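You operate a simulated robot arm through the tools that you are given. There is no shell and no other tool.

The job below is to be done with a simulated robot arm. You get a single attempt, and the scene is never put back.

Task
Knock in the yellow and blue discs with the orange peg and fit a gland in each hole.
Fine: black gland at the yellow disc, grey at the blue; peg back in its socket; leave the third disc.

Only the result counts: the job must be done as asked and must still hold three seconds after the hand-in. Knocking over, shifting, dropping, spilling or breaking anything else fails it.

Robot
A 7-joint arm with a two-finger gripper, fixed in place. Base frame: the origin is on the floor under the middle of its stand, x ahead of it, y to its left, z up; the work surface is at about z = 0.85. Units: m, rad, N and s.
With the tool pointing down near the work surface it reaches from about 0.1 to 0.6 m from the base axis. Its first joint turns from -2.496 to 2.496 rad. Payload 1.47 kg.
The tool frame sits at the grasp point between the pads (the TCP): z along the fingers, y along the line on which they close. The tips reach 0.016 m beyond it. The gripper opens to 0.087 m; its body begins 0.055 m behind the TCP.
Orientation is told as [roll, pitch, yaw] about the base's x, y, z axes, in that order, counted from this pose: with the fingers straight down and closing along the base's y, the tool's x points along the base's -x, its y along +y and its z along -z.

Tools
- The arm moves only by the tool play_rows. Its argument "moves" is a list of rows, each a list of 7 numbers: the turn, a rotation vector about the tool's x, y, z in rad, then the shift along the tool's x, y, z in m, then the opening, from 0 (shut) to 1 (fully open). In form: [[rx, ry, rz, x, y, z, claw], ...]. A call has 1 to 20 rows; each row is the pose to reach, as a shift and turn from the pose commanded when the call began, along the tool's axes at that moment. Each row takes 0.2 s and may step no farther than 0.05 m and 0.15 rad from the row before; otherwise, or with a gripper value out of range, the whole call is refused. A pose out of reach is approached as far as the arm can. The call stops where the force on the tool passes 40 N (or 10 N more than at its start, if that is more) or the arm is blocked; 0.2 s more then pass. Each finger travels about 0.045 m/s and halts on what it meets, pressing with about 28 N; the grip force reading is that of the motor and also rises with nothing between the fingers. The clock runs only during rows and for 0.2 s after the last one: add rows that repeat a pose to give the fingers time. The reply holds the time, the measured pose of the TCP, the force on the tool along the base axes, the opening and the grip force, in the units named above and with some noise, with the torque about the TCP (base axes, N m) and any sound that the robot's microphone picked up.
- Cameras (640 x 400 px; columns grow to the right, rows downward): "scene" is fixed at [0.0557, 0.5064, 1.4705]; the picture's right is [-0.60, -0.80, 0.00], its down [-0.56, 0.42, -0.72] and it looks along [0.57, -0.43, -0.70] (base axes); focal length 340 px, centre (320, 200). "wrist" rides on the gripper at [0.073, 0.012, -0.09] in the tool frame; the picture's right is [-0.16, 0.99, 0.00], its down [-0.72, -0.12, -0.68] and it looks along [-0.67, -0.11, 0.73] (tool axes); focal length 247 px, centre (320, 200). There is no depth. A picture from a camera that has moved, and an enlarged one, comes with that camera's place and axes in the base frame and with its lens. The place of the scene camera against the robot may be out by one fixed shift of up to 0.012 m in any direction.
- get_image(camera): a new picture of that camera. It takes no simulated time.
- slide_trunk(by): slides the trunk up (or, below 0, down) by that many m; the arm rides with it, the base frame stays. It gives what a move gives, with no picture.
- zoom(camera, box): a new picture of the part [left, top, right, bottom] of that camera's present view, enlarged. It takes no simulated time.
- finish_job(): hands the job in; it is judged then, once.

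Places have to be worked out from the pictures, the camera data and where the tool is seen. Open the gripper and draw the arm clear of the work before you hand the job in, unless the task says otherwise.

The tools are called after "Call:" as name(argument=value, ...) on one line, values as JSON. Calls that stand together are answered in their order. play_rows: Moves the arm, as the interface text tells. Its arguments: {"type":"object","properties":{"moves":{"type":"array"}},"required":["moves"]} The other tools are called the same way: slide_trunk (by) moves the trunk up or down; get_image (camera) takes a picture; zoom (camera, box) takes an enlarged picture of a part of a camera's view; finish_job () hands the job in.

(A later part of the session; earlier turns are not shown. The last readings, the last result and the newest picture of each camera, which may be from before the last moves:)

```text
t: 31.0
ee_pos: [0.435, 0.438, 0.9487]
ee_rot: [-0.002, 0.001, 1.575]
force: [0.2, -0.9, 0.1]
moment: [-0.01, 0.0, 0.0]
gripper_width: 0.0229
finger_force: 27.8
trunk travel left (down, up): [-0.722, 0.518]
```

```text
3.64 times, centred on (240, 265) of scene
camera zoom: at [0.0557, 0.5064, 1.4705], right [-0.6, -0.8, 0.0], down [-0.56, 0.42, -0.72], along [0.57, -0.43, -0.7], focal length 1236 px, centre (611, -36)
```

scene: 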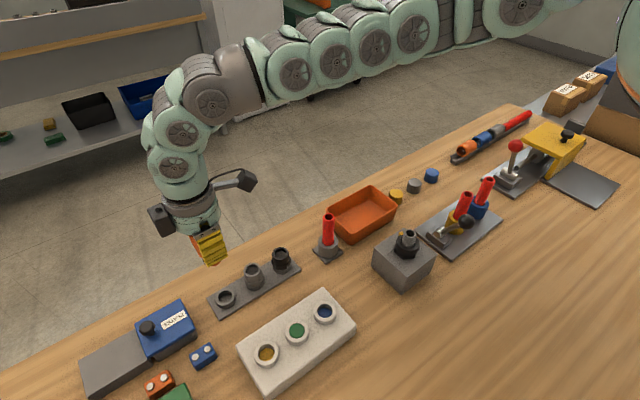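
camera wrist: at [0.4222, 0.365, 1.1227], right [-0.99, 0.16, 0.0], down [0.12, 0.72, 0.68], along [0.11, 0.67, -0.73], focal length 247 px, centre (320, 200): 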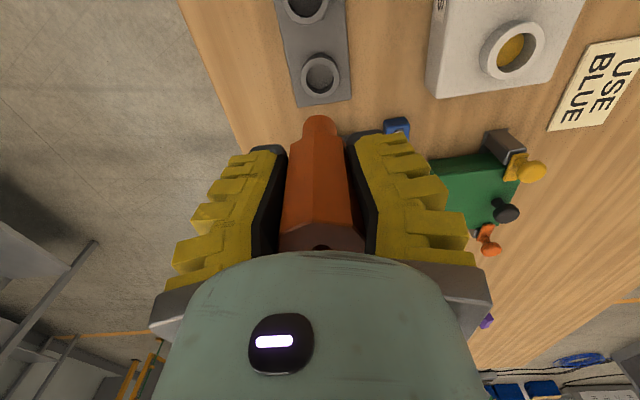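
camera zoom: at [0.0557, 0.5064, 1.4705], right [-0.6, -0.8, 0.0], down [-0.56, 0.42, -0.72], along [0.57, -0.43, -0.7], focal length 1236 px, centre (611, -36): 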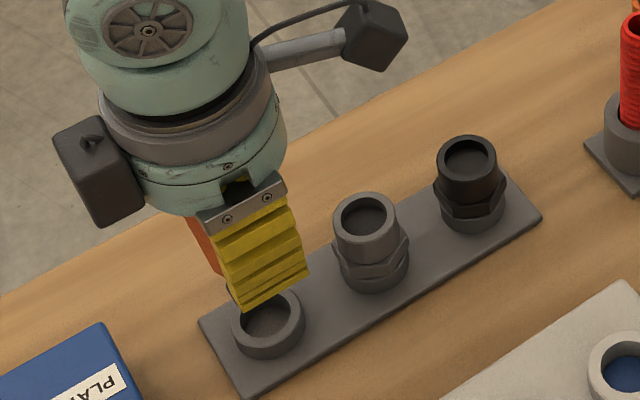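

The columns line up. I zoom more closely on the tip and ring to check the y alignment before inserting.

Call:
zoom(camera="wrist", box=[285, 70, 355, 130])

Call:
zoom(camera="scene", box=[205, 260, 265, 310])

```text
6.67 times, centred on (320, 100) of wrist
camera zoom: at [0.4224, 0.3653, 1.038], right [-0.99, 0.16, 0.0], down [0.11, 0.72, 0.68], along [0.11, 0.67, -0.73], focal length 1646 px, centre (320, 867)
```

zoom: 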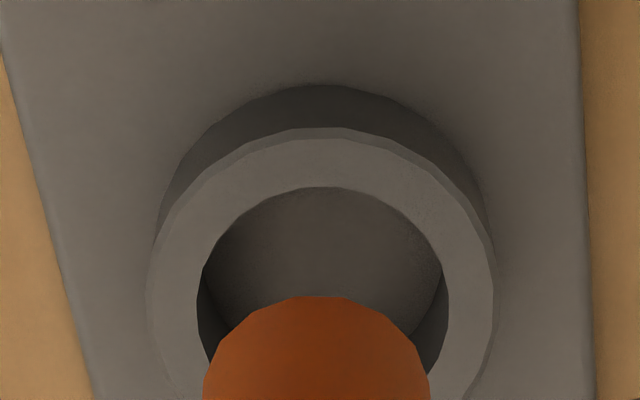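

```text
8.00 times, centred on (235, 285) of scene
camera zoom: at [0.0557, 0.5064, 1.4705], right [-0.6, -0.8, 0.0], down [-0.56, 0.42, -0.72], along [0.57, -0.43, -0.7], focal length 2719 px, centre (1000, -480)
```

zoom: 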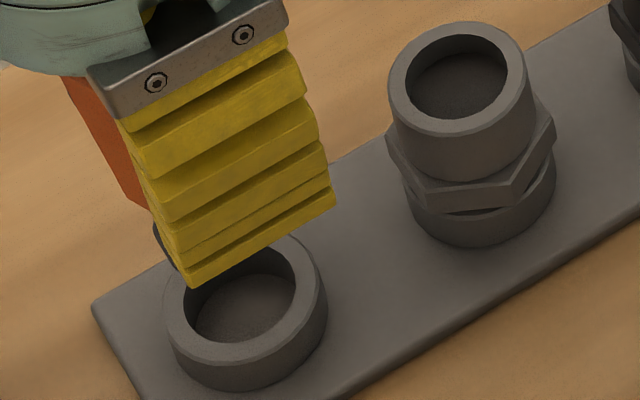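

The ring's inner bore is ~0.0256 m against a tip of ~0.021 m, and the offsets are under 1.5 mm. To make the final descent with the force-limited arm, I raise the arm 0.05 m and lower the trunk by the same amount.

Call:
play_rows(moves=[[0, 0, 0, -0.0004, 0.0003, -0.025, 0], [0, 0, 0, -0.0008, 0.0005, -0.05, 0], [0, 0, 0, -0.0008, 0.0005, -0.05, 0]])

Call:
slide_trunk(by=-0.05)

Call:
zoom(camera="wrist", box=[285, 70, 355, 130])

```text
t: 31.8
ee_pos: [0.4336, 0.4396, 0.9986]
ee_rot: [-0.004, 0.002, 1.573]
force: [-0.3, 0.1, -0.9]
moment: [0.01, 0.0, -0.01]
gripper_width: 0.0226
finger_force: 28.5
trunk travel left (down, up): [-0.722, 0.518]
```

```text
t: 32.8
ee_pos: [0.4337, 0.4383, 0.9493]
ee_rot: [0.0, 0.0, 1.572]
force: [0.2, -0.3, -0.9]
moment: [0.02, -0.01, 0.02]
gripper_width: 0.0224
finger_force: 28.0
trunk travel left (down, up): [-0.672, 0.568]
```

```text
6.67 times, centred on (320, 100) of wrist
camera zoom: at [0.4216, 0.3661, 1.0381], right [-0.99, 0.16, 0.0], down [0.11, 0.72, 0.68], along [0.11, 0.67, -0.73], focal length 1646 px, centre (320, 867)
```

zoom: 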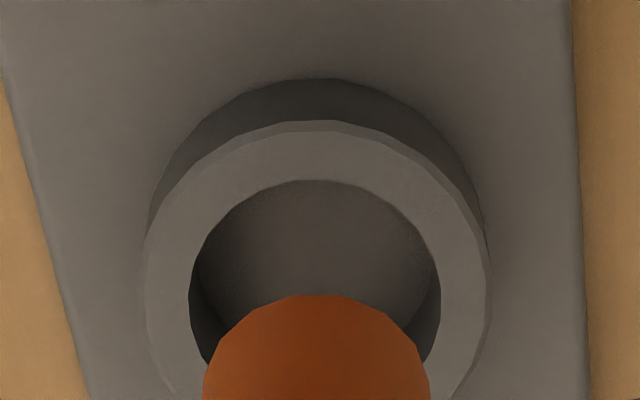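

The tip and ring columns now match within a pixel or two. I lower the arm slowly into the socket.

Call:
play_rows(moves=[[0, 0, 0, 0, 0, 0.01, 0], [0, 0, 0, 0, 0, 0.018, 0], [0, 0, 0, 0, 0, 0.022, 0], [0, 0, 0, 0, 0, 0.025, 0], [0, 0, 0, 0, 0, 0.028, 0], [0, 0, 0, 0, 0, 0.031, 0], [0, 0, 0, 0, 0, 0.034, 0], [0, 0, 0, 0, 0, 0.037, 0], [0, 0, 0, 0, 0, 0.039, 0], [0, 0, 0, 0, 0, 0.04, 0]])

Call:
zoom(camera="wrist", box=[240, 40, 400, 260])

Call:
zoom(camera="scene", box=[170, 210, 310, 320])

```text
t: 35.0
ee_pos: [0.4357, 0.4397, 0.9116]
ee_rot: [-0.002, -0.001, 1.573]
force: [4.8, 7.2, 0.5]
moment: [0.34, -0.22, -0.02]
gripper_width: 0.0244
finger_force: 28.0
trunk travel left (down, up): [-0.672, 0.568]
```

```text
1.82 times, centred on (320, 150) of wrist
camera zoom: at [0.4226, 0.3675, 0.999], right [-0.99, 0.16, 0.0], down [0.11, 0.72, 0.68], along [0.11, 0.67, -0.73], focal length 449 px, centre (320, 291)
```

zoom: 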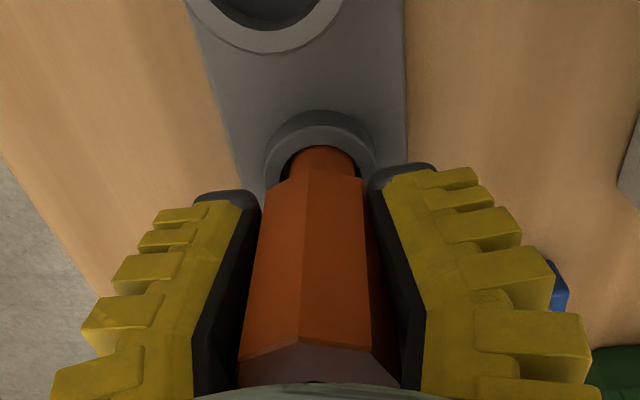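

```text
3.64 times, centred on (240, 265) of scene
camera zoom: at [0.0557, 0.5064, 1.4705], right [-0.6, -0.8, 0.0], down [-0.56, 0.42, -0.72], along [0.57, -0.43, -0.7], focal length 1236 px, centre (611, -36)
```

zoom: 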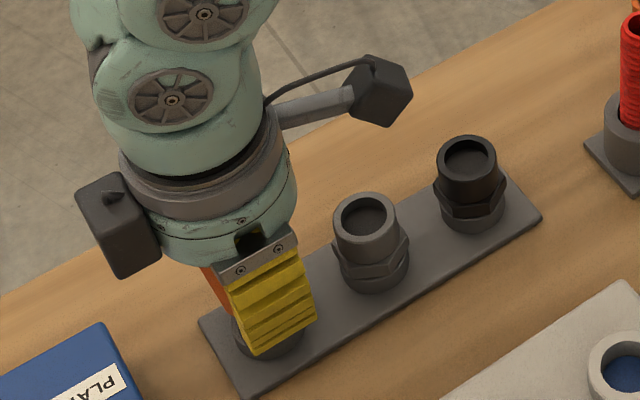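

The peg is ~15 mm into the ring, with some side force (+4.8, +7.2 N) showing that it leans slightly on the rim. I follow that force by ~1.5 mm to relieve it and go the last 2 mm down.

Call:
play_rows(moves=[[0, 0, 0, -0.0015, -0.001, 0.0, 0], [0, 0, 0, -0.0015, -0.001, 0.001, 0], [0, 0, 0, -0.0015, -0.001, 0.003, 0], [0, 0, 0, -0.0015, -0.001, 0.003, 0]])

Call:
zoom(camera="wrist", box=[240, 40, 400, 260])

```text
t: 36.0
ee_pos: [0.4352, 0.4406, 0.9067]
ee_rot: [-0.003, 0.001, 1.574]
force: [2.3, 2.6, 0.5]
moment: [0.12, -0.1, 0.02]
gripper_width: 0.0238
finger_force: 27.8
trunk travel left (down, up): [-0.672, 0.568]
```

```text
1.82 times, centred on (320, 150) of wrist
camera zoom: at [0.4226, 0.368, 0.9953], right [-0.99, 0.16, 0.0], down [0.11, 0.72, 0.68], along [0.11, 0.67, -0.73], focal length 449 px, centre (320, 291)
```

zoom: 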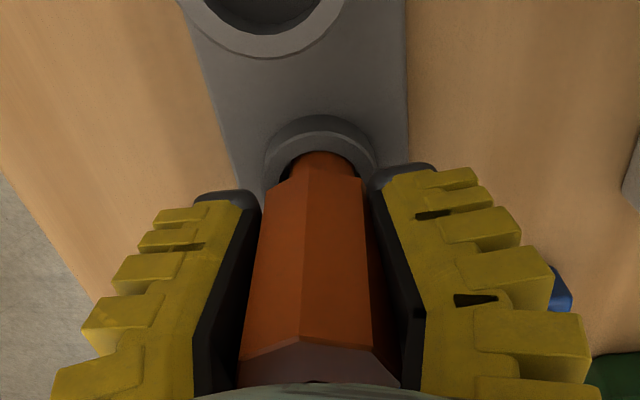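

The side force has dropped to ~3 N and there is no vertical contact yet. I lower another 3 mm to find the socket floor, keeping it slow.

Call:
play_rows(moves=[[0, 0, 0, -0.0005, -0.0005, 0.001, 0], [0, 0, 0, -0.0005, -0.0005, 0.002, 0], [0, 0, 0, -0.0005, -0.0005, 0.003, 0], [0, 0, 0, -0.0005, -0.0005, 0.003, 0]])

```text
t: 37.0
ee_pos: [0.4366, 0.4425, 0.9042]
ee_rot: [-0.002, -0.003, 1.572]
force: [-1.7, -5.0, 22.0]
moment: [-0.16, 0.12, 0.0]
gripper_width: 0.0248
finger_force: 28.3
trunk travel left (down, up): [-0.672, 0.568]
```

The peg is on the socket floor (22 N). I ease the pressure off by 1.5 mm and then open the gripper.

Call:
play_rows(moves=[[0, 0, 0, 0.0005, 0.0003, -0.001, 0], [0, 0, 0, 0.0005, 0.0003, -0.0015, 0], [0, 0, 0, 0.0005, 0.0003, -0.0015, 0.4], [0, 0, 0, 0.0005, 0.0003, -0.0015, 0.7], [0, 0, 0, 0.0005, 0.0003, -0.0015, 1], [0, 0, 0, 0.0005, 0.0003, -0.0015, 1], [0, 0, 0, 0.0005, 0.0003, -0.0015, 1], [0, 0, 0, 0.0005, 0.0003, -0.0015, 1]])

Call:
get_image(camera="wrist")

Call:
zoom(camera="scene", box=[170, 210, 310, 320])

```text
t: 38.8
ee_pos: [0.435, 0.44, 0.9036]
ee_rot: [-0.001, 0.002, 1.573]
force: [0.6, -0.3, -0.4]
moment: [0.01, 0.02, 0.03]
gripper_width: 0.087
finger_force: 0.1
trunk travel left (down, up): [-0.672, 0.568]
```

```text
taken
camera wrist: at [0.4225, 0.3674, 0.9931], right [-0.99, 0.16, 0.0], down [0.11, 0.72, 0.68], along [0.11, 0.67, -0.73], focal length 247 px, centre (320, 200)
```

wrist: 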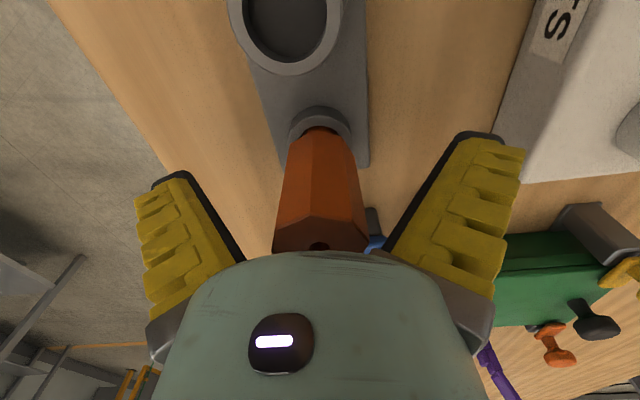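

```text
3.64 times, centred on (240, 265) of scene
camera zoom: at [0.0557, 0.5064, 1.4705], right [-0.6, -0.8, 0.0], down [-0.56, 0.42, -0.72], along [0.57, -0.43, -0.7], focal length 1236 px, centre (611, -36)
```

zoom: 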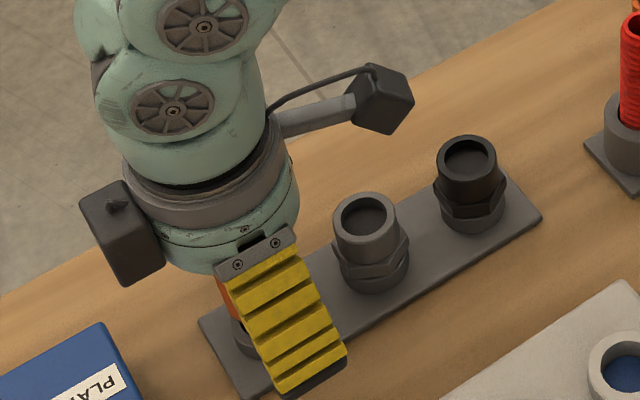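

The peg stands free in its socket between the open fingers. I raise the gripper straight up to clear it.

Call:
play_rows(moves=[[0, 0, 0, 0, 0, -0.02, 1], [0, 0, 0, 0, 0, -0.045, 1], [0, 0, 0, 0, 0, -0.07, 1], [0, 0, 0, 0, 0, -0.095, 1], [0, 0, 0, 0, 0, -0.11, 1], [0, 0, 0, 0, 0, -0.11, 1]])

Call:
get_image(camera="wrist")

Call:
zoom(camera="scene", box=[170, 210, 310, 320])

```text
t: 40.2
ee_pos: [0.435, 0.4395, 1.0145]
ee_rot: [0.0, 0.0, 1.573]
force: [0.1, 0.0, -0.6]
moment: [-0.01, 0.06, -0.02]
gripper_width: 0.0871
finger_force: 0.2
trunk travel left (down, up): [-0.672, 0.568]
```

```text
taken
camera wrist: at [0.4223, 0.3676, 1.1036], right [-0.99, 0.16, 0.0], down [0.12, 0.72, 0.68], along [0.11, 0.67, -0.73], focal length 247 px, centre (320, 200)
```

wrist: 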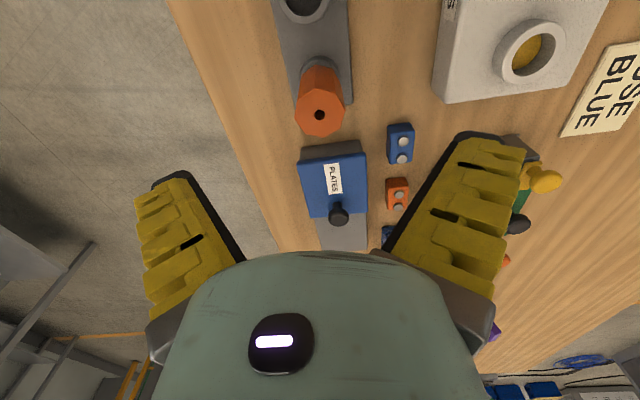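

```text
3.64 times, centred on (240, 265) of scene
camera zoom: at [0.0557, 0.5064, 1.4705], right [-0.6, -0.8, 0.0], down [-0.56, 0.42, -0.72], along [0.57, -0.43, -0.7], focal length 1236 px, centre (611, -36)
```

zoom: 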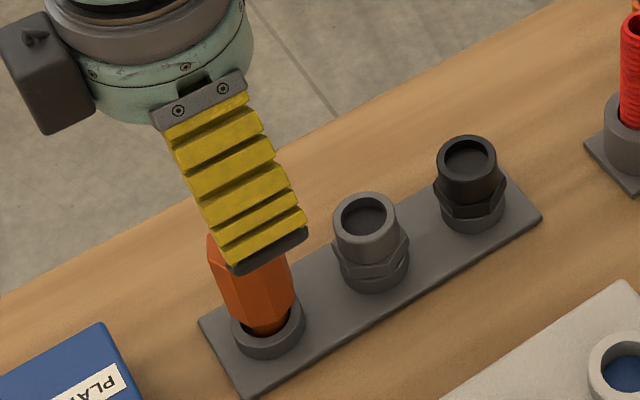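

The peg is back and standing in its socket. Now for the black gland: I raise the trunk for better range and then move above the gland at about (0.434, 0.310).

Call:
slide_trunk(by=0.11)

Call:
play_rows(moves=[[0, 0, 0, 0.04, 0, 0.02, 1], [0, 0, 0, 0.08, 0, 0.05, 1], [0, 0, 0, 0.12, 0, 0.085, 1], [0, 0, 0, 0.13, 0, 0.11, 1], [0, 0, 0, 0.13, 0, 0.11, 1]])

Call:
get_image(camera="wrist")

Call:
zoom(camera="scene", box=[170, 200, 330, 320])

```text
t: 41.6
ee_pos: [0.4353, 0.4404, 1.1236]
ee_rot: [0.0, 0.002, 1.572]
force: [-0.2, 0.7, -0.6]
moment: [0.02, 0.01, 0.01]
gripper_width: 0.087
finger_force: 0.1
trunk travel left (down, up): [-0.782, 0.458]
```

```text
refused: row 3 steps farther than a row can; nothing moved
```

```text
taken
camera wrist: at [0.422, 0.3676, 1.2133], right [-0.99, 0.16, 0.0], down [0.11, 0.72, 0.68], along [0.11, 0.67, -0.73], focal length 247 px, centre (320, 200)
```

wrist: 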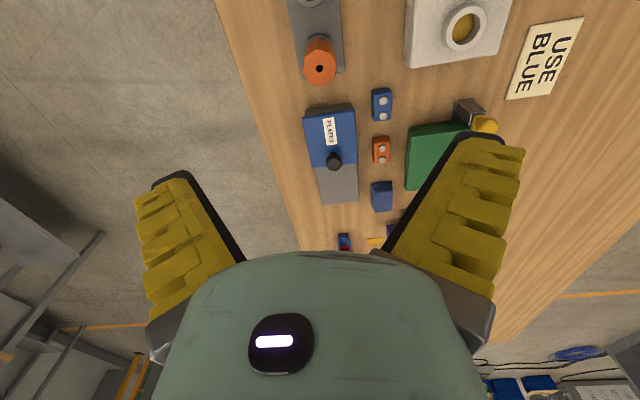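

```text
3.33 times, centred on (250, 260) of scene
camera zoom: at [0.0557, 0.5064, 1.4705], right [-0.6, -0.8, 0.0], down [-0.56, 0.42, -0.72], along [0.57, -0.43, -0.7], focal length 1133 px, centre (553, 0)
```

zoom: 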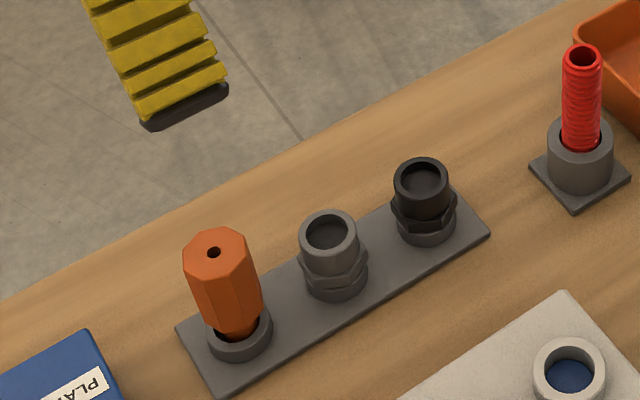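

The call was refused because one step was slightly over 0.05 m, and nothing moved. I repeat it with smaller steps.

Call:
play_rows(moves=[[0, 0, 0, 0.03, 0, 0.015, 1], [0, 0, 0, 0.06, 0, 0.035, 1], [0, 0, 0, 0.09, 0, 0.06, 1], [0, 0, 0, 0.115, 0, 0.085, 1], [0, 0, 0, 0.13, 0, 0.11, 1], [0, 0, 0, 0.13, 0, 0.11, 1]])

Call:
get_image(camera="wrist")

Call:
get_image(camera="scene")

```text
t: 43.2
ee_pos: [0.3565, 0.4753, 1.1106]
ee_rot: [0.073, -0.354, 1.871]
force: [-0.3, -0.4, -0.1]
moment: [0.0, -0.03, -0.05]
gripper_width: 0.0869
finger_force: 0.1
out of reach, approached as far as the arm can: row 2, 3, 4, 5, 6
trunk travel left (down, up): [-0.782, 0.458]
stopped in row 6: the arm was blocked; the commanded pose is now the measured one
```

```text
taken
camera wrist: at [0.3802, 0.3793, 1.1686], right [-0.98, -0.18, 0.12], down [0.02, 0.47, 0.88], along [-0.21, 0.86, -0.46], focal length 247 px, centre (320, 200)
```

wrist: 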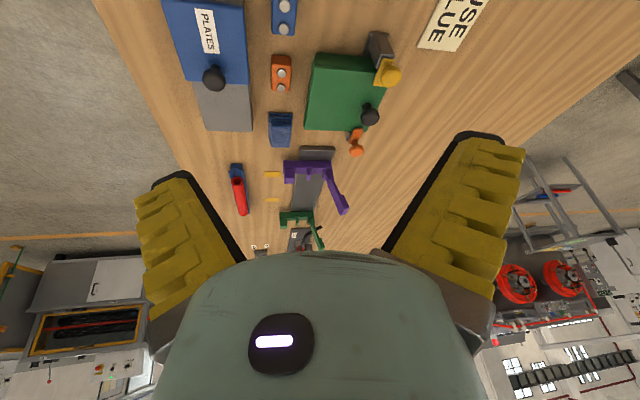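

```text
taken
```

scene: 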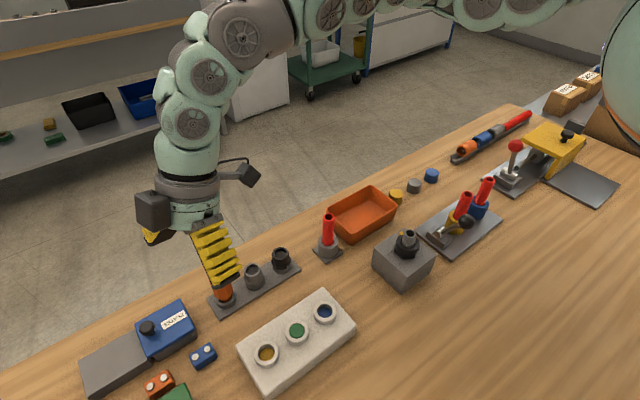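

The arm ran into a joint limit on that path and tilted, but it is at z=1.11, well clear of everything, and nothing was touched. I raise the trunk by 0.1 m for more clearance before straightening the tool.

Call:
slide_trunk(by=0.1)

```text
t: 44.5
ee_pos: [0.3575, 0.4754, 1.2109]
ee_rot: [0.071, -0.356, 1.873]
force: [0.4, 0.7, 0.3]
moment: [0.01, -0.02, -0.03]
gripper_width: 0.087
finger_force: 0.1
trunk travel left (down, up): [-0.882, 0.358]
```

I straighten the tool and move toward (0.38, 0.36, 1.12), a region that worked earlier. I do half of the move first to see that the arm follows.

Call:
play_rows(moves=[[0.02, 0.057, 0.052, 0.023, 0.0016, 0.0074, 1], [0.042, 0.115, 0.105, 0.047, 0.0032, 0.0149, 1], [0.063, 0.172, 0.157, 0.07, 0.0048, 0.0223, 1], [0.063, 0.172, 0.157, 0.07, 0.0048, 0.0223, 1]])

```text
t: 45.5
ee_pos: [0.3735, 0.4298, 1.159]
ee_rot: [0.047, -0.171, 1.721]
force: [0.0, 0.4, -0.2]
moment: [-0.01, 0.0, 0.0]
gripper_width: 0.0871
finger_force: 0.1
out of reach, approached as far as the arm can: row 1, 2, 3, 4
trunk travel left (down, up): [-0.882, 0.358]
```

The arm is following: the tilt has halved and the position is moving the right way. I continue to straight-down at (0.38, 0.36, 1.10).

Call:
play_rows(moves=[[0.02, 0.056, 0.051, 0.02, 0.0005, 0.0155, 1], [0.04, 0.112, 0.103, 0.04, 0.001, 0.031, 1], [0.06, 0.1675, 0.154, 0.06, 0.0015, 0.0463, 1], [0.06, 0.1675, 0.154, 0.0792, 0.0019, 0.0463, 1], [0.06, 0.1675, 0.154, 0.0792, 0.0019, 0.0463, 1]])

Call:
get_image(camera="scene")

```text
t: 46.7
ee_pos: [0.3788, 0.3618, 1.1005]
ee_rot: [0.001, -0.001, 1.572]
force: [0.4, -0.8, 0.6]
moment: [0.02, 0.0, 0.0]
gripper_width: 0.0869
finger_force: 0.0
trunk travel left (down, up): [-0.882, 0.358]
```

```text
taken
```

scene: 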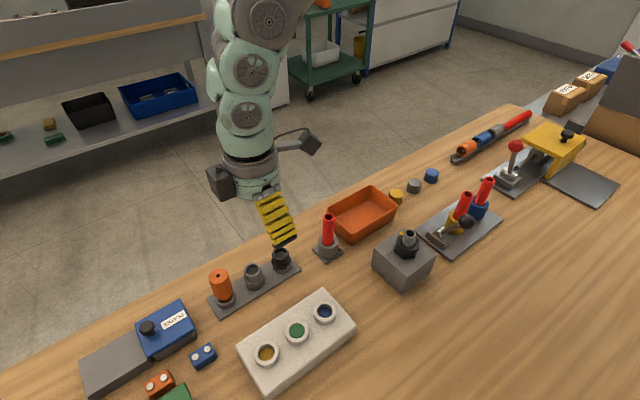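

The tool is vertical again at (0.379, 0.362, 1.10) and everything on the table is unchanged. Now I move above the black gland at z≈1.0.

Call:
play_rows(moves=[[0, 0, 0, 0.02, -0.02, 0.02, 1], [0, 0, 0, 0.04, -0.042, 0.045, 1], [0, 0, 0, 0.0515, -0.055, 0.075, 1], [0, 0, 0, 0.0515, -0.055, 0.1, 1], [0, 0, 0, 0.0515, -0.055, 0.1, 1]])

Call:
zoom(camera="wrist", box=[240, 0, 400, 200])

Call:
zoom(camera="scene", box=[190, 180, 330, 300])

```text
t: 47.9
ee_pos: [0.4354, 0.3099, 0.9994]
ee_rot: [-0.002, -0.001, 1.572]
force: [0.7, 1.0, -0.5]
moment: [-0.01, -0.01, 0.01]
gripper_width: 0.087
finger_force: 0.1
trunk travel left (down, up): [-0.882, 0.358]
```

```text
2.00 times, centred on (320, 100) of wrist
camera zoom: at [0.4229, 0.237, 1.0885], right [-0.99, 0.16, 0.0], down [0.11, 0.72, 0.68], along [0.11, 0.67, -0.73], focal length 494 px, centre (320, 400)
```

zoom: 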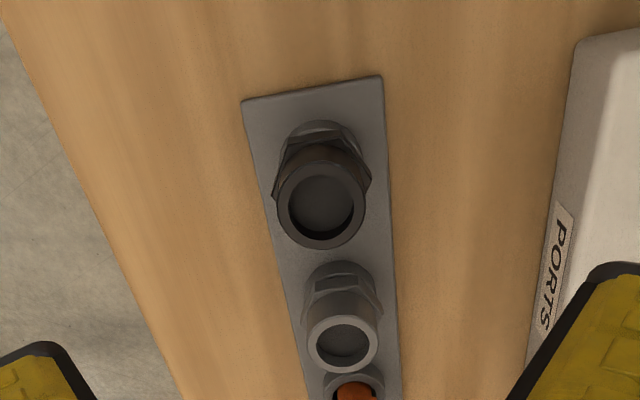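

```text
3.33 times, centred on (260, 240) of scene
camera zoom: at [0.0557, 0.5064, 1.4705], right [-0.6, -0.8, 0.0], down [-0.56, 0.42, -0.72], along [0.57, -0.43, -0.7], focal length 1133 px, centre (520, 67)
```

zoom: 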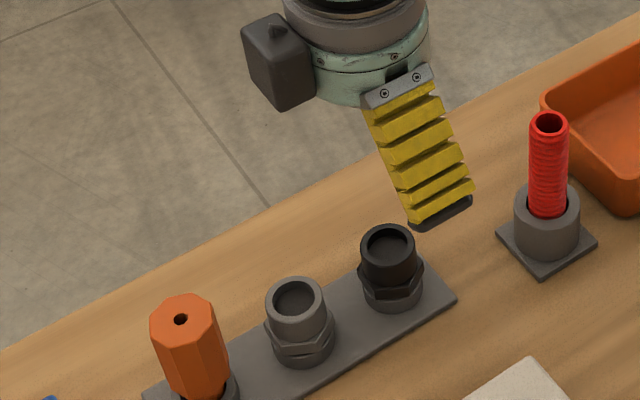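

The black gland is centred under the tool, at about (0.435, 0.310) with its top at z≈0.902 and a cap width of ~0.033 m. I zoom on the gland to see its cap, hex and base heights before descending.

Call:
zoom(camera="scene", box=[235, 235, 305, 295])

Call:
zoom(camera="wrist", box=[280, 30, 360, 140])

```text
6.67 times, centred on (270, 265) of scene
camera zoom: at [0.0557, 0.5064, 1.4705], right [-0.6, -0.8, 0.0], down [-0.56, 0.42, -0.72], along [0.57, -0.43, -0.7], focal length 2266 px, centre (653, -233)
```

zoom: 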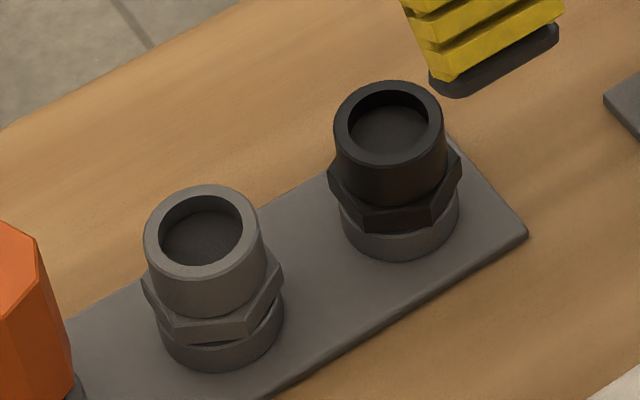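

```text
3.64 times, centred on (320, 85) of wrist
camera zoom: at [0.4229, 0.237, 1.0885], right [-0.99, 0.16, 0.0], down [0.11, 0.72, 0.68], along [0.11, 0.67, -0.73], focal length 898 px, centre (320, 618)
```

zoom: 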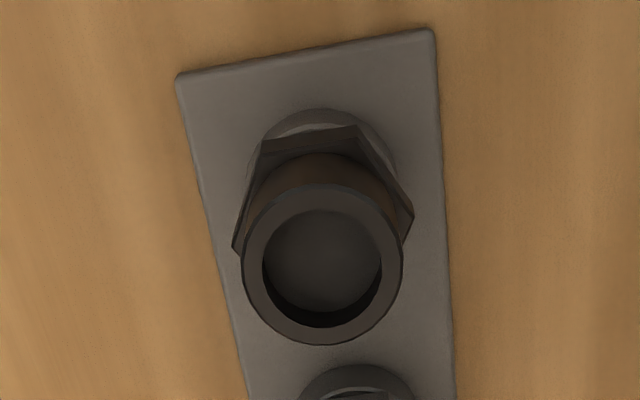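

The cap spans roughly z 0.885–0.902 above a hex whose corners point along ±x. I will therefore grip only the cap, with the tips just above the hex. I descend to z≈0.92 first and check.

Call:
play_rows(moves=[[0, 0, 0, 0, 0, 0.03, 1], [0, 0, 0, 0, 0, 0.055, 1], [0, 0, 0, 0, 0, 0.075, 1], [0, 0, 0, 0, 0, 0.08, 1], [0, 0, 0, 0, 0, 0.08, 1]])

Call:
get_image(camera="wrist")

Call:
zoom(camera="scene", box=[220, 200, 340, 300])

```text
t: 49.1
ee_pos: [0.4348, 0.3119, 0.9189]
ee_rot: [0.0, -0.001, 1.572]
force: [1.3, 0.4, 0.0]
moment: [0.01, 0.01, 0.0]
gripper_width: 0.0871
finger_force: 0.0
trunk travel left (down, up): [-0.882, 0.358]
```

```text
taken
camera wrist: at [0.4222, 0.2373, 1.009], right [-0.99, 0.16, 0.0], down [0.11, 0.72, 0.68], along [0.11, 0.67, -0.73], focal length 247 px, centre (320, 200)
```

wrist: 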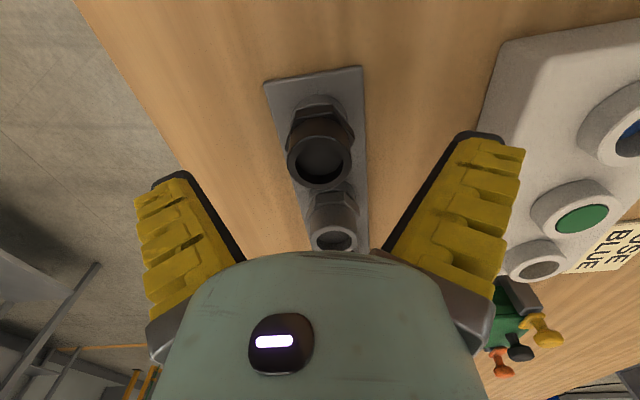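

```text
4.00 times, centred on (280, 250) of scene
camera zoom: at [0.0557, 0.5064, 1.4705], right [-0.6, -0.8, 0.0], down [-0.56, 0.42, -0.72], along [0.57, -0.43, -0.7], focal length 1359 px, centre (480, 0)
```

zoom: 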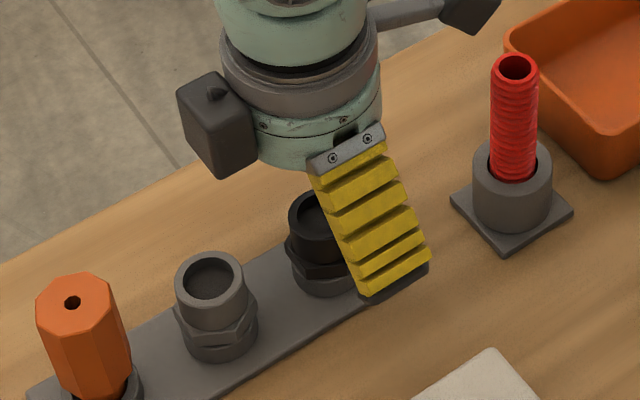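

The gland is centred in the view. I zoom to determine the cap top's height more exactly.

Call:
zoom(camera="wrist", box=[270, 80, 370, 200])

```text
3.33 times, centred on (320, 140) of wrist
camera zoom: at [0.4222, 0.2373, 1.009], right [-0.99, 0.16, 0.0], down [0.11, 0.72, 0.68], along [0.11, 0.67, -0.73], focal length 823 px, centre (320, 400)
```

zoom: 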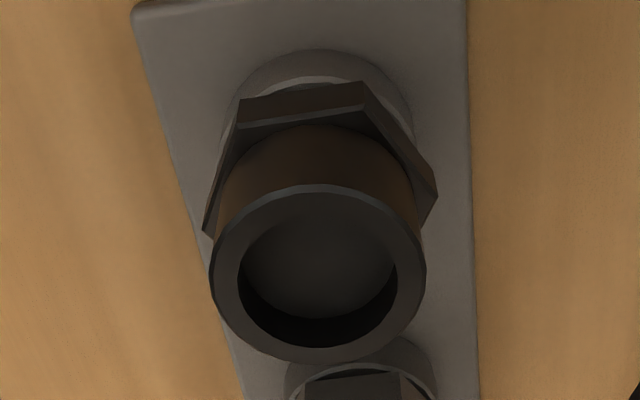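

The cap spans z≈0.881–0.900 at y≈0.311. I lower the last 18 mm so the tips end at ~0.885, just above the hex, and close on the cap.

Call:
play_rows(moves=[[0, 0, 0, -0.001, 0, 0.009, 1], [0, 0, 0, -0.001, 0, 0.018, 1], [0, 0, 0, -0.001, 0, 0.018, 1], [0, 0, 0, -0.001, 0, 0.018, 0], [0, 0, 0, -0.001, 0, 0.018, 0], [0, 0, 0, -0.001, 0, 0.018, 0], [0, 0, 0, -0.001, 0, 0.018, 0], [0, 0, 0, -0.001, 0, 0.018, 0], [0, 0, 0, -0.001, 0, 0.018, 0], [0, 0, 0, -0.001, 0, 0.018, 0]])

Call:
get_image(camera="wrist")

Call:
zoom(camera="scene", box=[220, 200, 340, 300])

```text
t: 51.3
ee_pos: [0.4327, 0.3081, 0.9062]
ee_rot: [-0.001, -0.004, 1.57]
force: [-1.9, 1.1, 7.5]
moment: [0.09, 0.17, 0.02]
gripper_width: 0.0241
finger_force: 27.7
out of reach, approached as far as the arm can: row 2, 3, 4, 5, 6, 7, 8, 9, 10
trunk travel left (down, up): [-0.882, 0.358]
```

```text
taken
camera wrist: at [0.4205, 0.2353, 0.9955], right [-0.99, 0.16, 0.0], down [0.12, 0.72, 0.68], along [0.11, 0.67, -0.73], focal length 247 px, centre (320, 200)
```

wrist: 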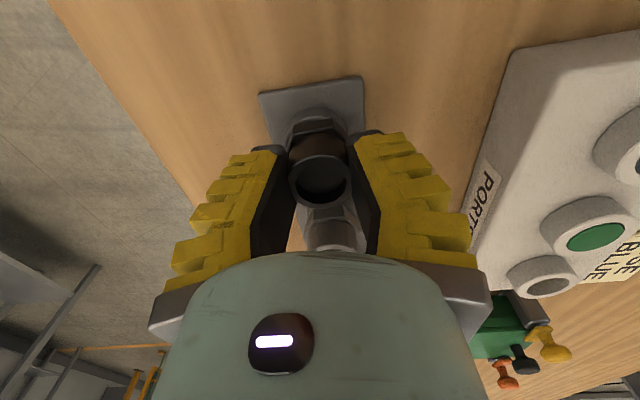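

```text
4.00 times, centred on (280, 250) of scene
camera zoom: at [0.0557, 0.5064, 1.4705], right [-0.6, -0.8, 0.0], down [-0.56, 0.42, -0.72], along [0.57, -0.43, -0.7], focal length 1359 px, centre (480, 0)
```

zoom: 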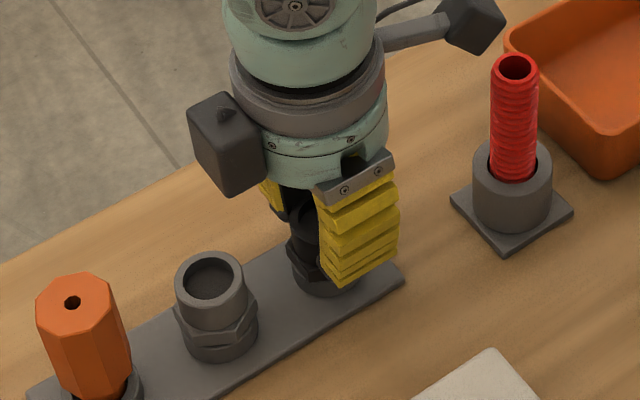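

The arm could not go lower at this trunk height and stopped at z≈0.9055. The fingers closed at 0.024 m, less than the cap width I expected, so I look closely at what is held.

Call:
zoom(camera="wrist", box=[250, 80, 390, 260])

Call:
zoom(camera="scene", box=[265, 235, 325, 285])

```text
2.22 times, centred on (320, 170) of wrist
camera zoom: at [0.4205, 0.2353, 0.9955], right [-0.99, 0.16, 0.0], down [0.12, 0.72, 0.68], along [0.11, 0.67, -0.73], focal length 549 px, centre (320, 267)
```

zoom: 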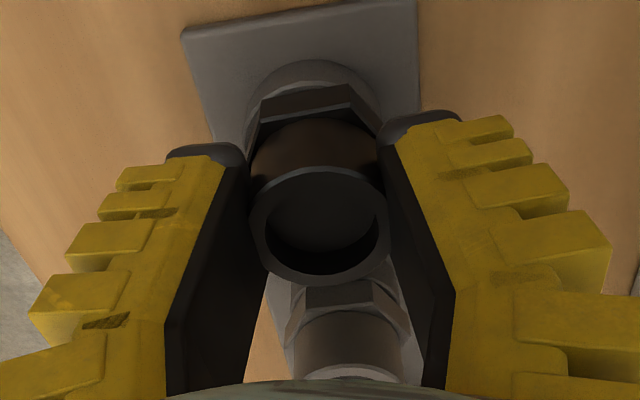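

```text
8.00 times, centred on (295, 260) of scene
camera zoom: at [0.0557, 0.5064, 1.4705], right [-0.6, -0.8, 0.0], down [-0.56, 0.42, -0.72], along [0.57, -0.43, -0.7], focal length 2719 px, centre (520, -280)
```

zoom: 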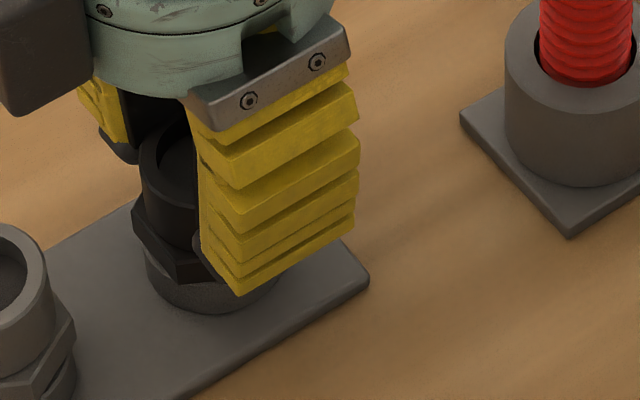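

The fingers do hold the cap, but the arm is at its lower reach limit here and sits 2–3 mm off centre. I open, lift, lower the trunk by 0.1 m, and re-approach with a better margin.

Call:
play_rows(moves=[[0, 0, 0, 0, 0, 0, 0.5], [0, 0, 0, 0, 0, 0, 1], [0, 0, 0, 0, 0, 0, 1], [0, 0, 0, 0, 0, 0, 1], [0, 0, 0, 0, 0, 0, 1], [0, 0, 0, 0, 0, -0.025, 1], [0, 0, 0, -0.002, -0.002, -0.06, 1], [0, 0, 0, -0.002, -0.002, -0.095, 1], [0, 0, 0, -0.002, -0.002, -0.115, 1], [0, 0, 0, -0.002, -0.002, -0.115, 1]])

Call:
zoom(camera="scene", box=[190, 200, 330, 300])

Call:
zoom(camera="wrist", box=[240, 0, 400, 200])

```text
t: 53.5
ee_pos: [0.4348, 0.3088, 1.0205]
ee_rot: [0.001, -0.004, 1.573]
force: [0.2, -0.3, -0.1]
moment: [-0.02, 0.02, 0.0]
gripper_width: 0.0872
finger_force: 0.0
trunk travel left (down, up): [-0.882, 0.358]
```

```text
4.00 times, centred on (260, 250) of scene
camera zoom: at [0.0557, 0.5064, 1.4705], right [-0.6, -0.8, 0.0], down [-0.56, 0.42, -0.72], along [0.57, -0.43, -0.7], focal length 1359 px, centre (560, 0)
```

zoom: 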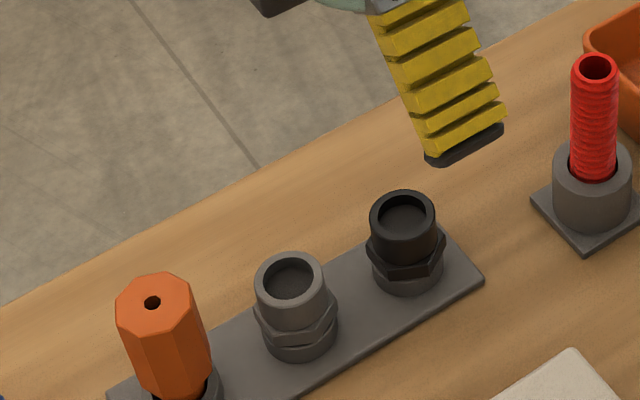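

```text
2.00 times, centred on (320, 100) of wrist
camera zoom: at [0.4223, 0.2362, 1.1094], right [-0.99, 0.16, 0.0], down [0.12, 0.72, 0.68], along [0.11, 0.67, -0.73], focal length 494 px, centre (320, 400)
```

zoom: 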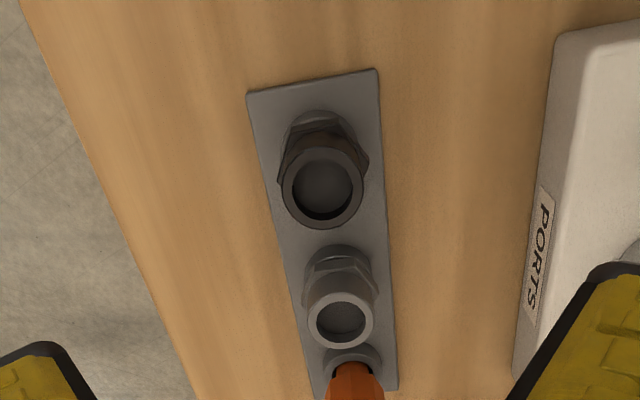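

The gland is still seated and undisturbed, at about (0.434, 0.311). I nudge y by 1.5 mm and lower the trunk by 0.1 m.

Call:
play_rows(moves=[[0, 0, 0, -0.0017, 0, 0, 1], [0, 0, 0, -0.0017, 0, 0, 1]])

Call:
slide_trunk(by=-0.1)

Call:
zoom(camera="wrist", box=[270, 80, 370, 200])

Call:
zoom(camera="scene", box=[220, 200, 340, 300])

```text
t: 54.1
ee_pos: [0.4347, 0.3112, 1.02]
ee_rot: [0.001, -0.002, 1.571]
force: [-0.6, -0.1, -0.3]
moment: [0.0, -0.03, -0.02]
gripper_width: 0.0871
finger_force: 0.0
trunk travel left (down, up): [-0.882, 0.358]
```

```text
t: 55.4
ee_pos: [0.4335, 0.3109, 0.9205]
ee_rot: [0.0, -0.001, 1.571]
force: [0.8, -0.6, -0.5]
moment: [0.02, -0.02, -0.04]
gripper_width: 0.087
finger_force: 0.2
trunk travel left (down, up): [-0.782, 0.458]
```

```text
3.33 times, centred on (320, 140) of wrist
camera zoom: at [0.4223, 0.2382, 1.0095], right [-0.99, 0.16, 0.0], down [0.12, 0.72, 0.68], along [0.11, 0.67, -0.73], focal length 823 px, centre (320, 400)
```

zoom: 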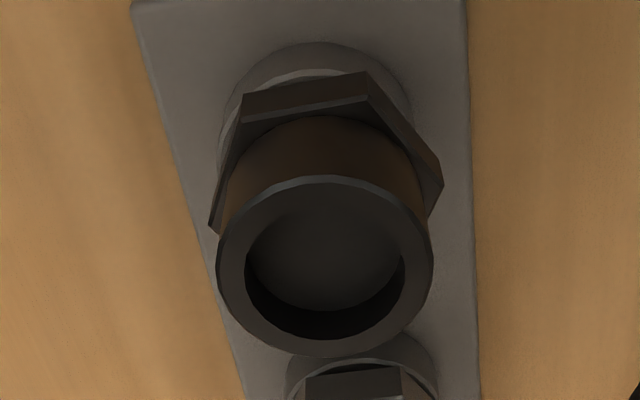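

```text
4.00 times, centred on (280, 250) of scene
camera zoom: at [0.0557, 0.5064, 1.4705], right [-0.6, -0.8, 0.0], down [-0.56, 0.42, -0.72], along [0.57, -0.43, -0.7], focal length 1359 px, centre (480, 0)
```

zoom: 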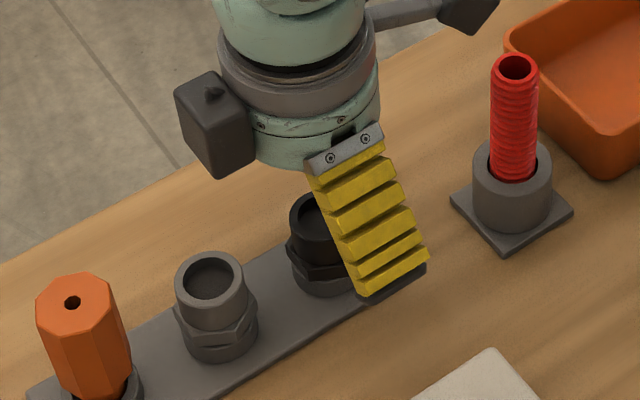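

The gland is centred within 1 mm. I lower 17 mm and close on the cap.

Call:
play_rows(moves=[[0, 0, 0, 0, 0.0008, 0.008, 1], [0, 0, 0, 0, 0.0008, 0.017, 1], [0, 0, 0, 0, 0.0008, 0.017, 1], [0, 0, 0, 0, 0.0008, 0.017, 0], [0, 0, 0, 0, 0.0008, 0.017, 0], [0, 0, 0, 0, 0.0008, 0.017, 0], [0, 0, 0, 0, 0.0008, 0.017, 0], [0, 0, 0, 0, 0.0008, 0.017, 0], [0, 0, 0, 0, 0.0008, 0.017, 0], [0, 0, 0, 0, 0.0008, 0.017, 0]])

Call:
zoom(camera="wrist", box=[250, 80, 390, 260])

Call:
zoom(camera="scene", box=[265, 235, 325, 285])

```text
t: 57.6
ee_pos: [0.4345, 0.3116, 0.9037]
ee_rot: [0.0, -0.002, 1.57]
force: [-3.0, -2.9, 11.5]
moment: [-0.19, 0.08, 0.03]
gripper_width: 0.0246
finger_force: 28.0
trunk travel left (down, up): [-0.782, 0.458]
```

```text
2.22 times, centred on (320, 170) of wrist
camera zoom: at [0.422, 0.2383, 0.993], right [-0.99, 0.16, 0.0], down [0.12, 0.72, 0.68], along [0.11, 0.67, -0.73], focal length 549 px, centre (320, 267)
```

zoom: 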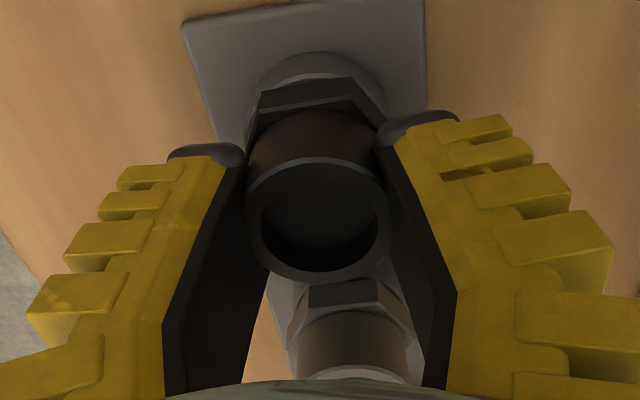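

```text
8.00 times, centred on (295, 260) of scene
camera zoom: at [0.0557, 0.5064, 1.4705], right [-0.6, -0.8, 0.0], down [-0.56, 0.42, -0.72], along [0.57, -0.43, -0.7], focal length 2719 px, centre (520, -280)
```

zoom: 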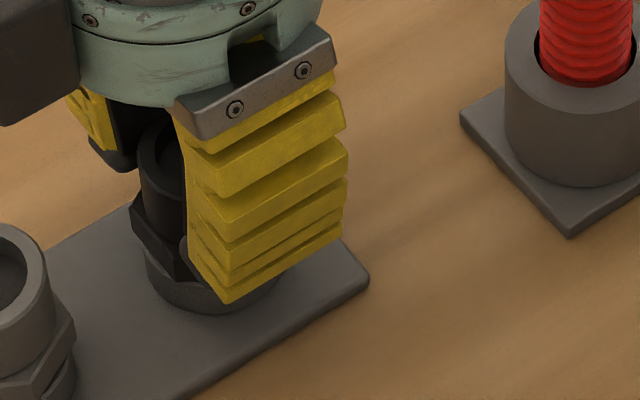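

The cap is gripped at 28 N. I lift the black gland slowly out of its base.

Call:
play_rows(moves=[[0, 0, 0, 0, 0, -0.005, 0], [0, 0, 0, 0, 0, -0.012, 0], [0, 0, 0, 0, 0, -0.022, 0], [0, 0, 0, 0, 0, -0.035, 0], [0, 0, 0, 0, 0, -0.055, 0], [0, 0, 0, 0, 0, -0.08, 0], [0, 0, 0, 0, 0, -0.1, 0], [0, 0, 0, 0, 0, -0.1, 0]])

Call:
get_image(camera="wrist")

Call:
zoom(camera="scene", box=[220, 160, 340, 290])

```text
t: 59.4
ee_pos: [0.4404, 0.3229, 0.9921]
ee_rot: [0.0, -0.002, 1.573]
force: [0.4, 0.4, 0.0]
moment: [0.0, 0.02, 0.01]
gripper_width: 0.0222
finger_force: 27.5
out of reach, approached as far as the arm can: row 6, 7, 8
trunk travel left (down, up): [-0.782, 0.458]
```

```text
taken
camera wrist: at [0.4285, 0.2496, 1.0804], right [-0.99, 0.16, 0.0], down [0.11, 0.72, 0.68], along [0.11, 0.67, -0.73], focal length 247 px, centre (320, 200)
```

wrist: 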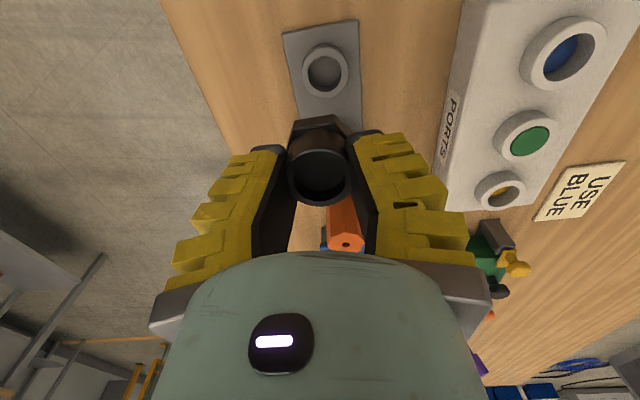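

```text
3.08 times, centred on (280, 225) of scene
camera zoom: at [0.0557, 0.5064, 1.4705], right [-0.6, -0.8, 0.0], down [-0.56, 0.42, -0.72], along [0.57, -0.43, -0.7], focal length 1046 px, centre (443, 123)
```

zoom: 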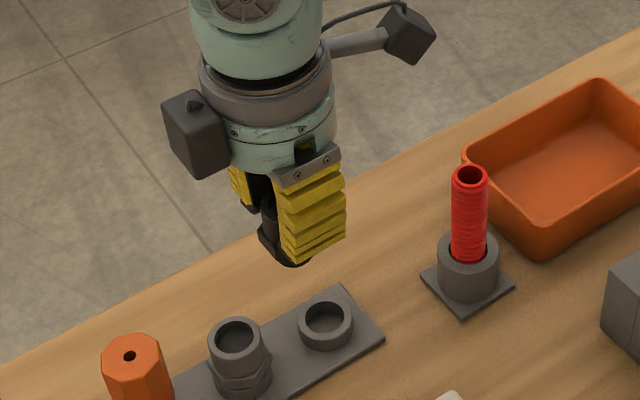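

The black gland is out of its base and held, though the arm is near its upper limit there. I zoom in to see the gland's lower end and how straight it sits.

Call:
zoom(camera="wrist", box=[260, 90, 380, 230])

Call:
zoom(camera="scene", box=[255, 200, 325, 260])

```text
2.86 times, centred on (320, 160) of wrist
camera zoom: at [0.4285, 0.2496, 1.0804], right [-0.99, 0.16, 0.0], down [0.11, 0.72, 0.68], along [0.11, 0.67, -0.73], focal length 706 px, centre (320, 314)
```

zoom: 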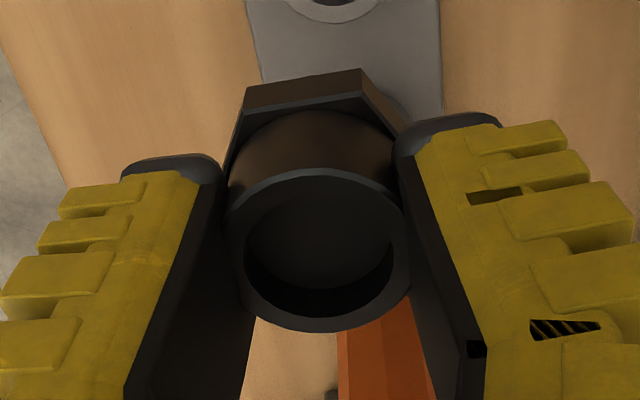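

```text
6.67 times, centred on (290, 230) of scene
camera zoom: at [0.0557, 0.5064, 1.4705], right [-0.6, -0.8, 0.0], down [-0.56, 0.42, -0.72], along [0.57, -0.43, -0.7], focal length 2266 px, centre (520, 0)
```

zoom: 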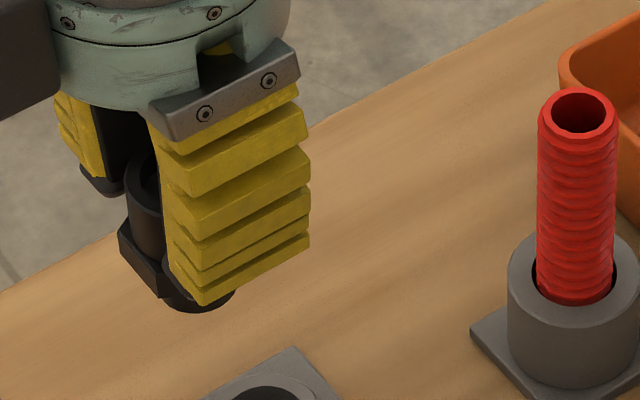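

The gland is straight and centred on the tool axis, with its top ~2 mm below the TCP. I carry it toward the yellow hole and stop 5 cm short in x to re-measure the hole.

Call:
play_rows(moves=[[0, 0, 0, -0.015, 0.03, 0.0, 0], [0, 0, 0, -0.04, 0.055, 0.0, 0], [0, 0, 0, -0.07, 0.08, 0.0, 0], [0, 0, 0, -0.1, 0.1, 0.0, 0], [0, 0, 0, -0.1119, 0.1109, 0.0, 0], [0, 0, 0, -0.1119, 0.1109, 0.0, 0]])

Call:
zoom(camera="wrist", box=[260, 0, 460, 220])

Call:
get_image(camera="scene")

```text
t: 60.8
ee_pos: [0.3302, 0.4333, 0.9924]
ee_rot: [-0.003, 0.001, 1.569]
force: [1.1, 0.5, -1.1]
moment: [0.02, 0.02, 0.02]
gripper_width: 0.0219
finger_force: 27.2
trunk travel left (down, up): [-0.782, 0.458]
```

```text
1.82 times, centred on (360, 110) of wrist
camera zoom: at [0.3171, 0.3616, 1.0804], right [-0.99, 0.16, 0.0], down [0.11, 0.72, 0.68], along [0.11, 0.67, -0.73], focal length 449 px, centre (247, 364)
```

zoom: 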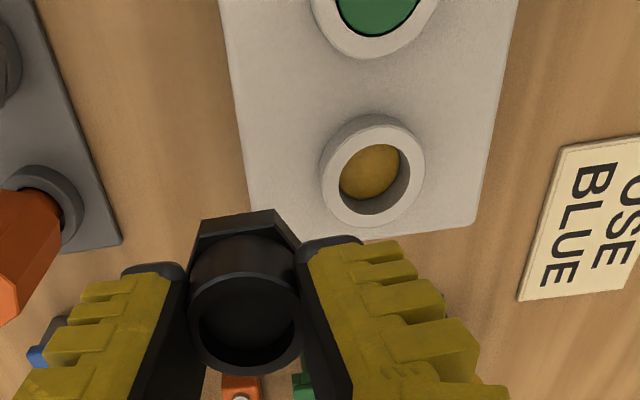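

```text
taken
```

scene: 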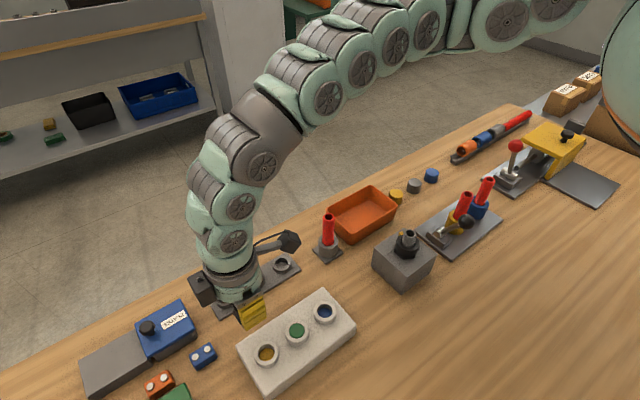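

I zoom in on the yellow hole's rim for a precise centre.

Call:
zoom(camera="wrist", box=[290, 40, 390, 140])

```text
4.00 times, centred on (340, 90) of wrist
camera zoom: at [0.3171, 0.3616, 1.0804], right [-0.99, 0.16, 0.0], down [0.11, 0.72, 0.68], along [0.11, 0.67, -0.73], focal length 988 px, centre (240, 640)
```

zoom: 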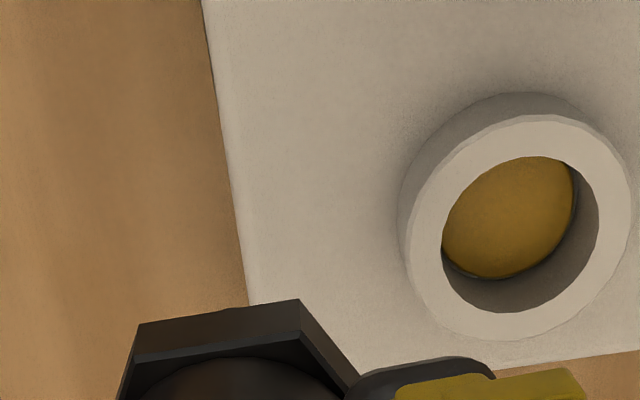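

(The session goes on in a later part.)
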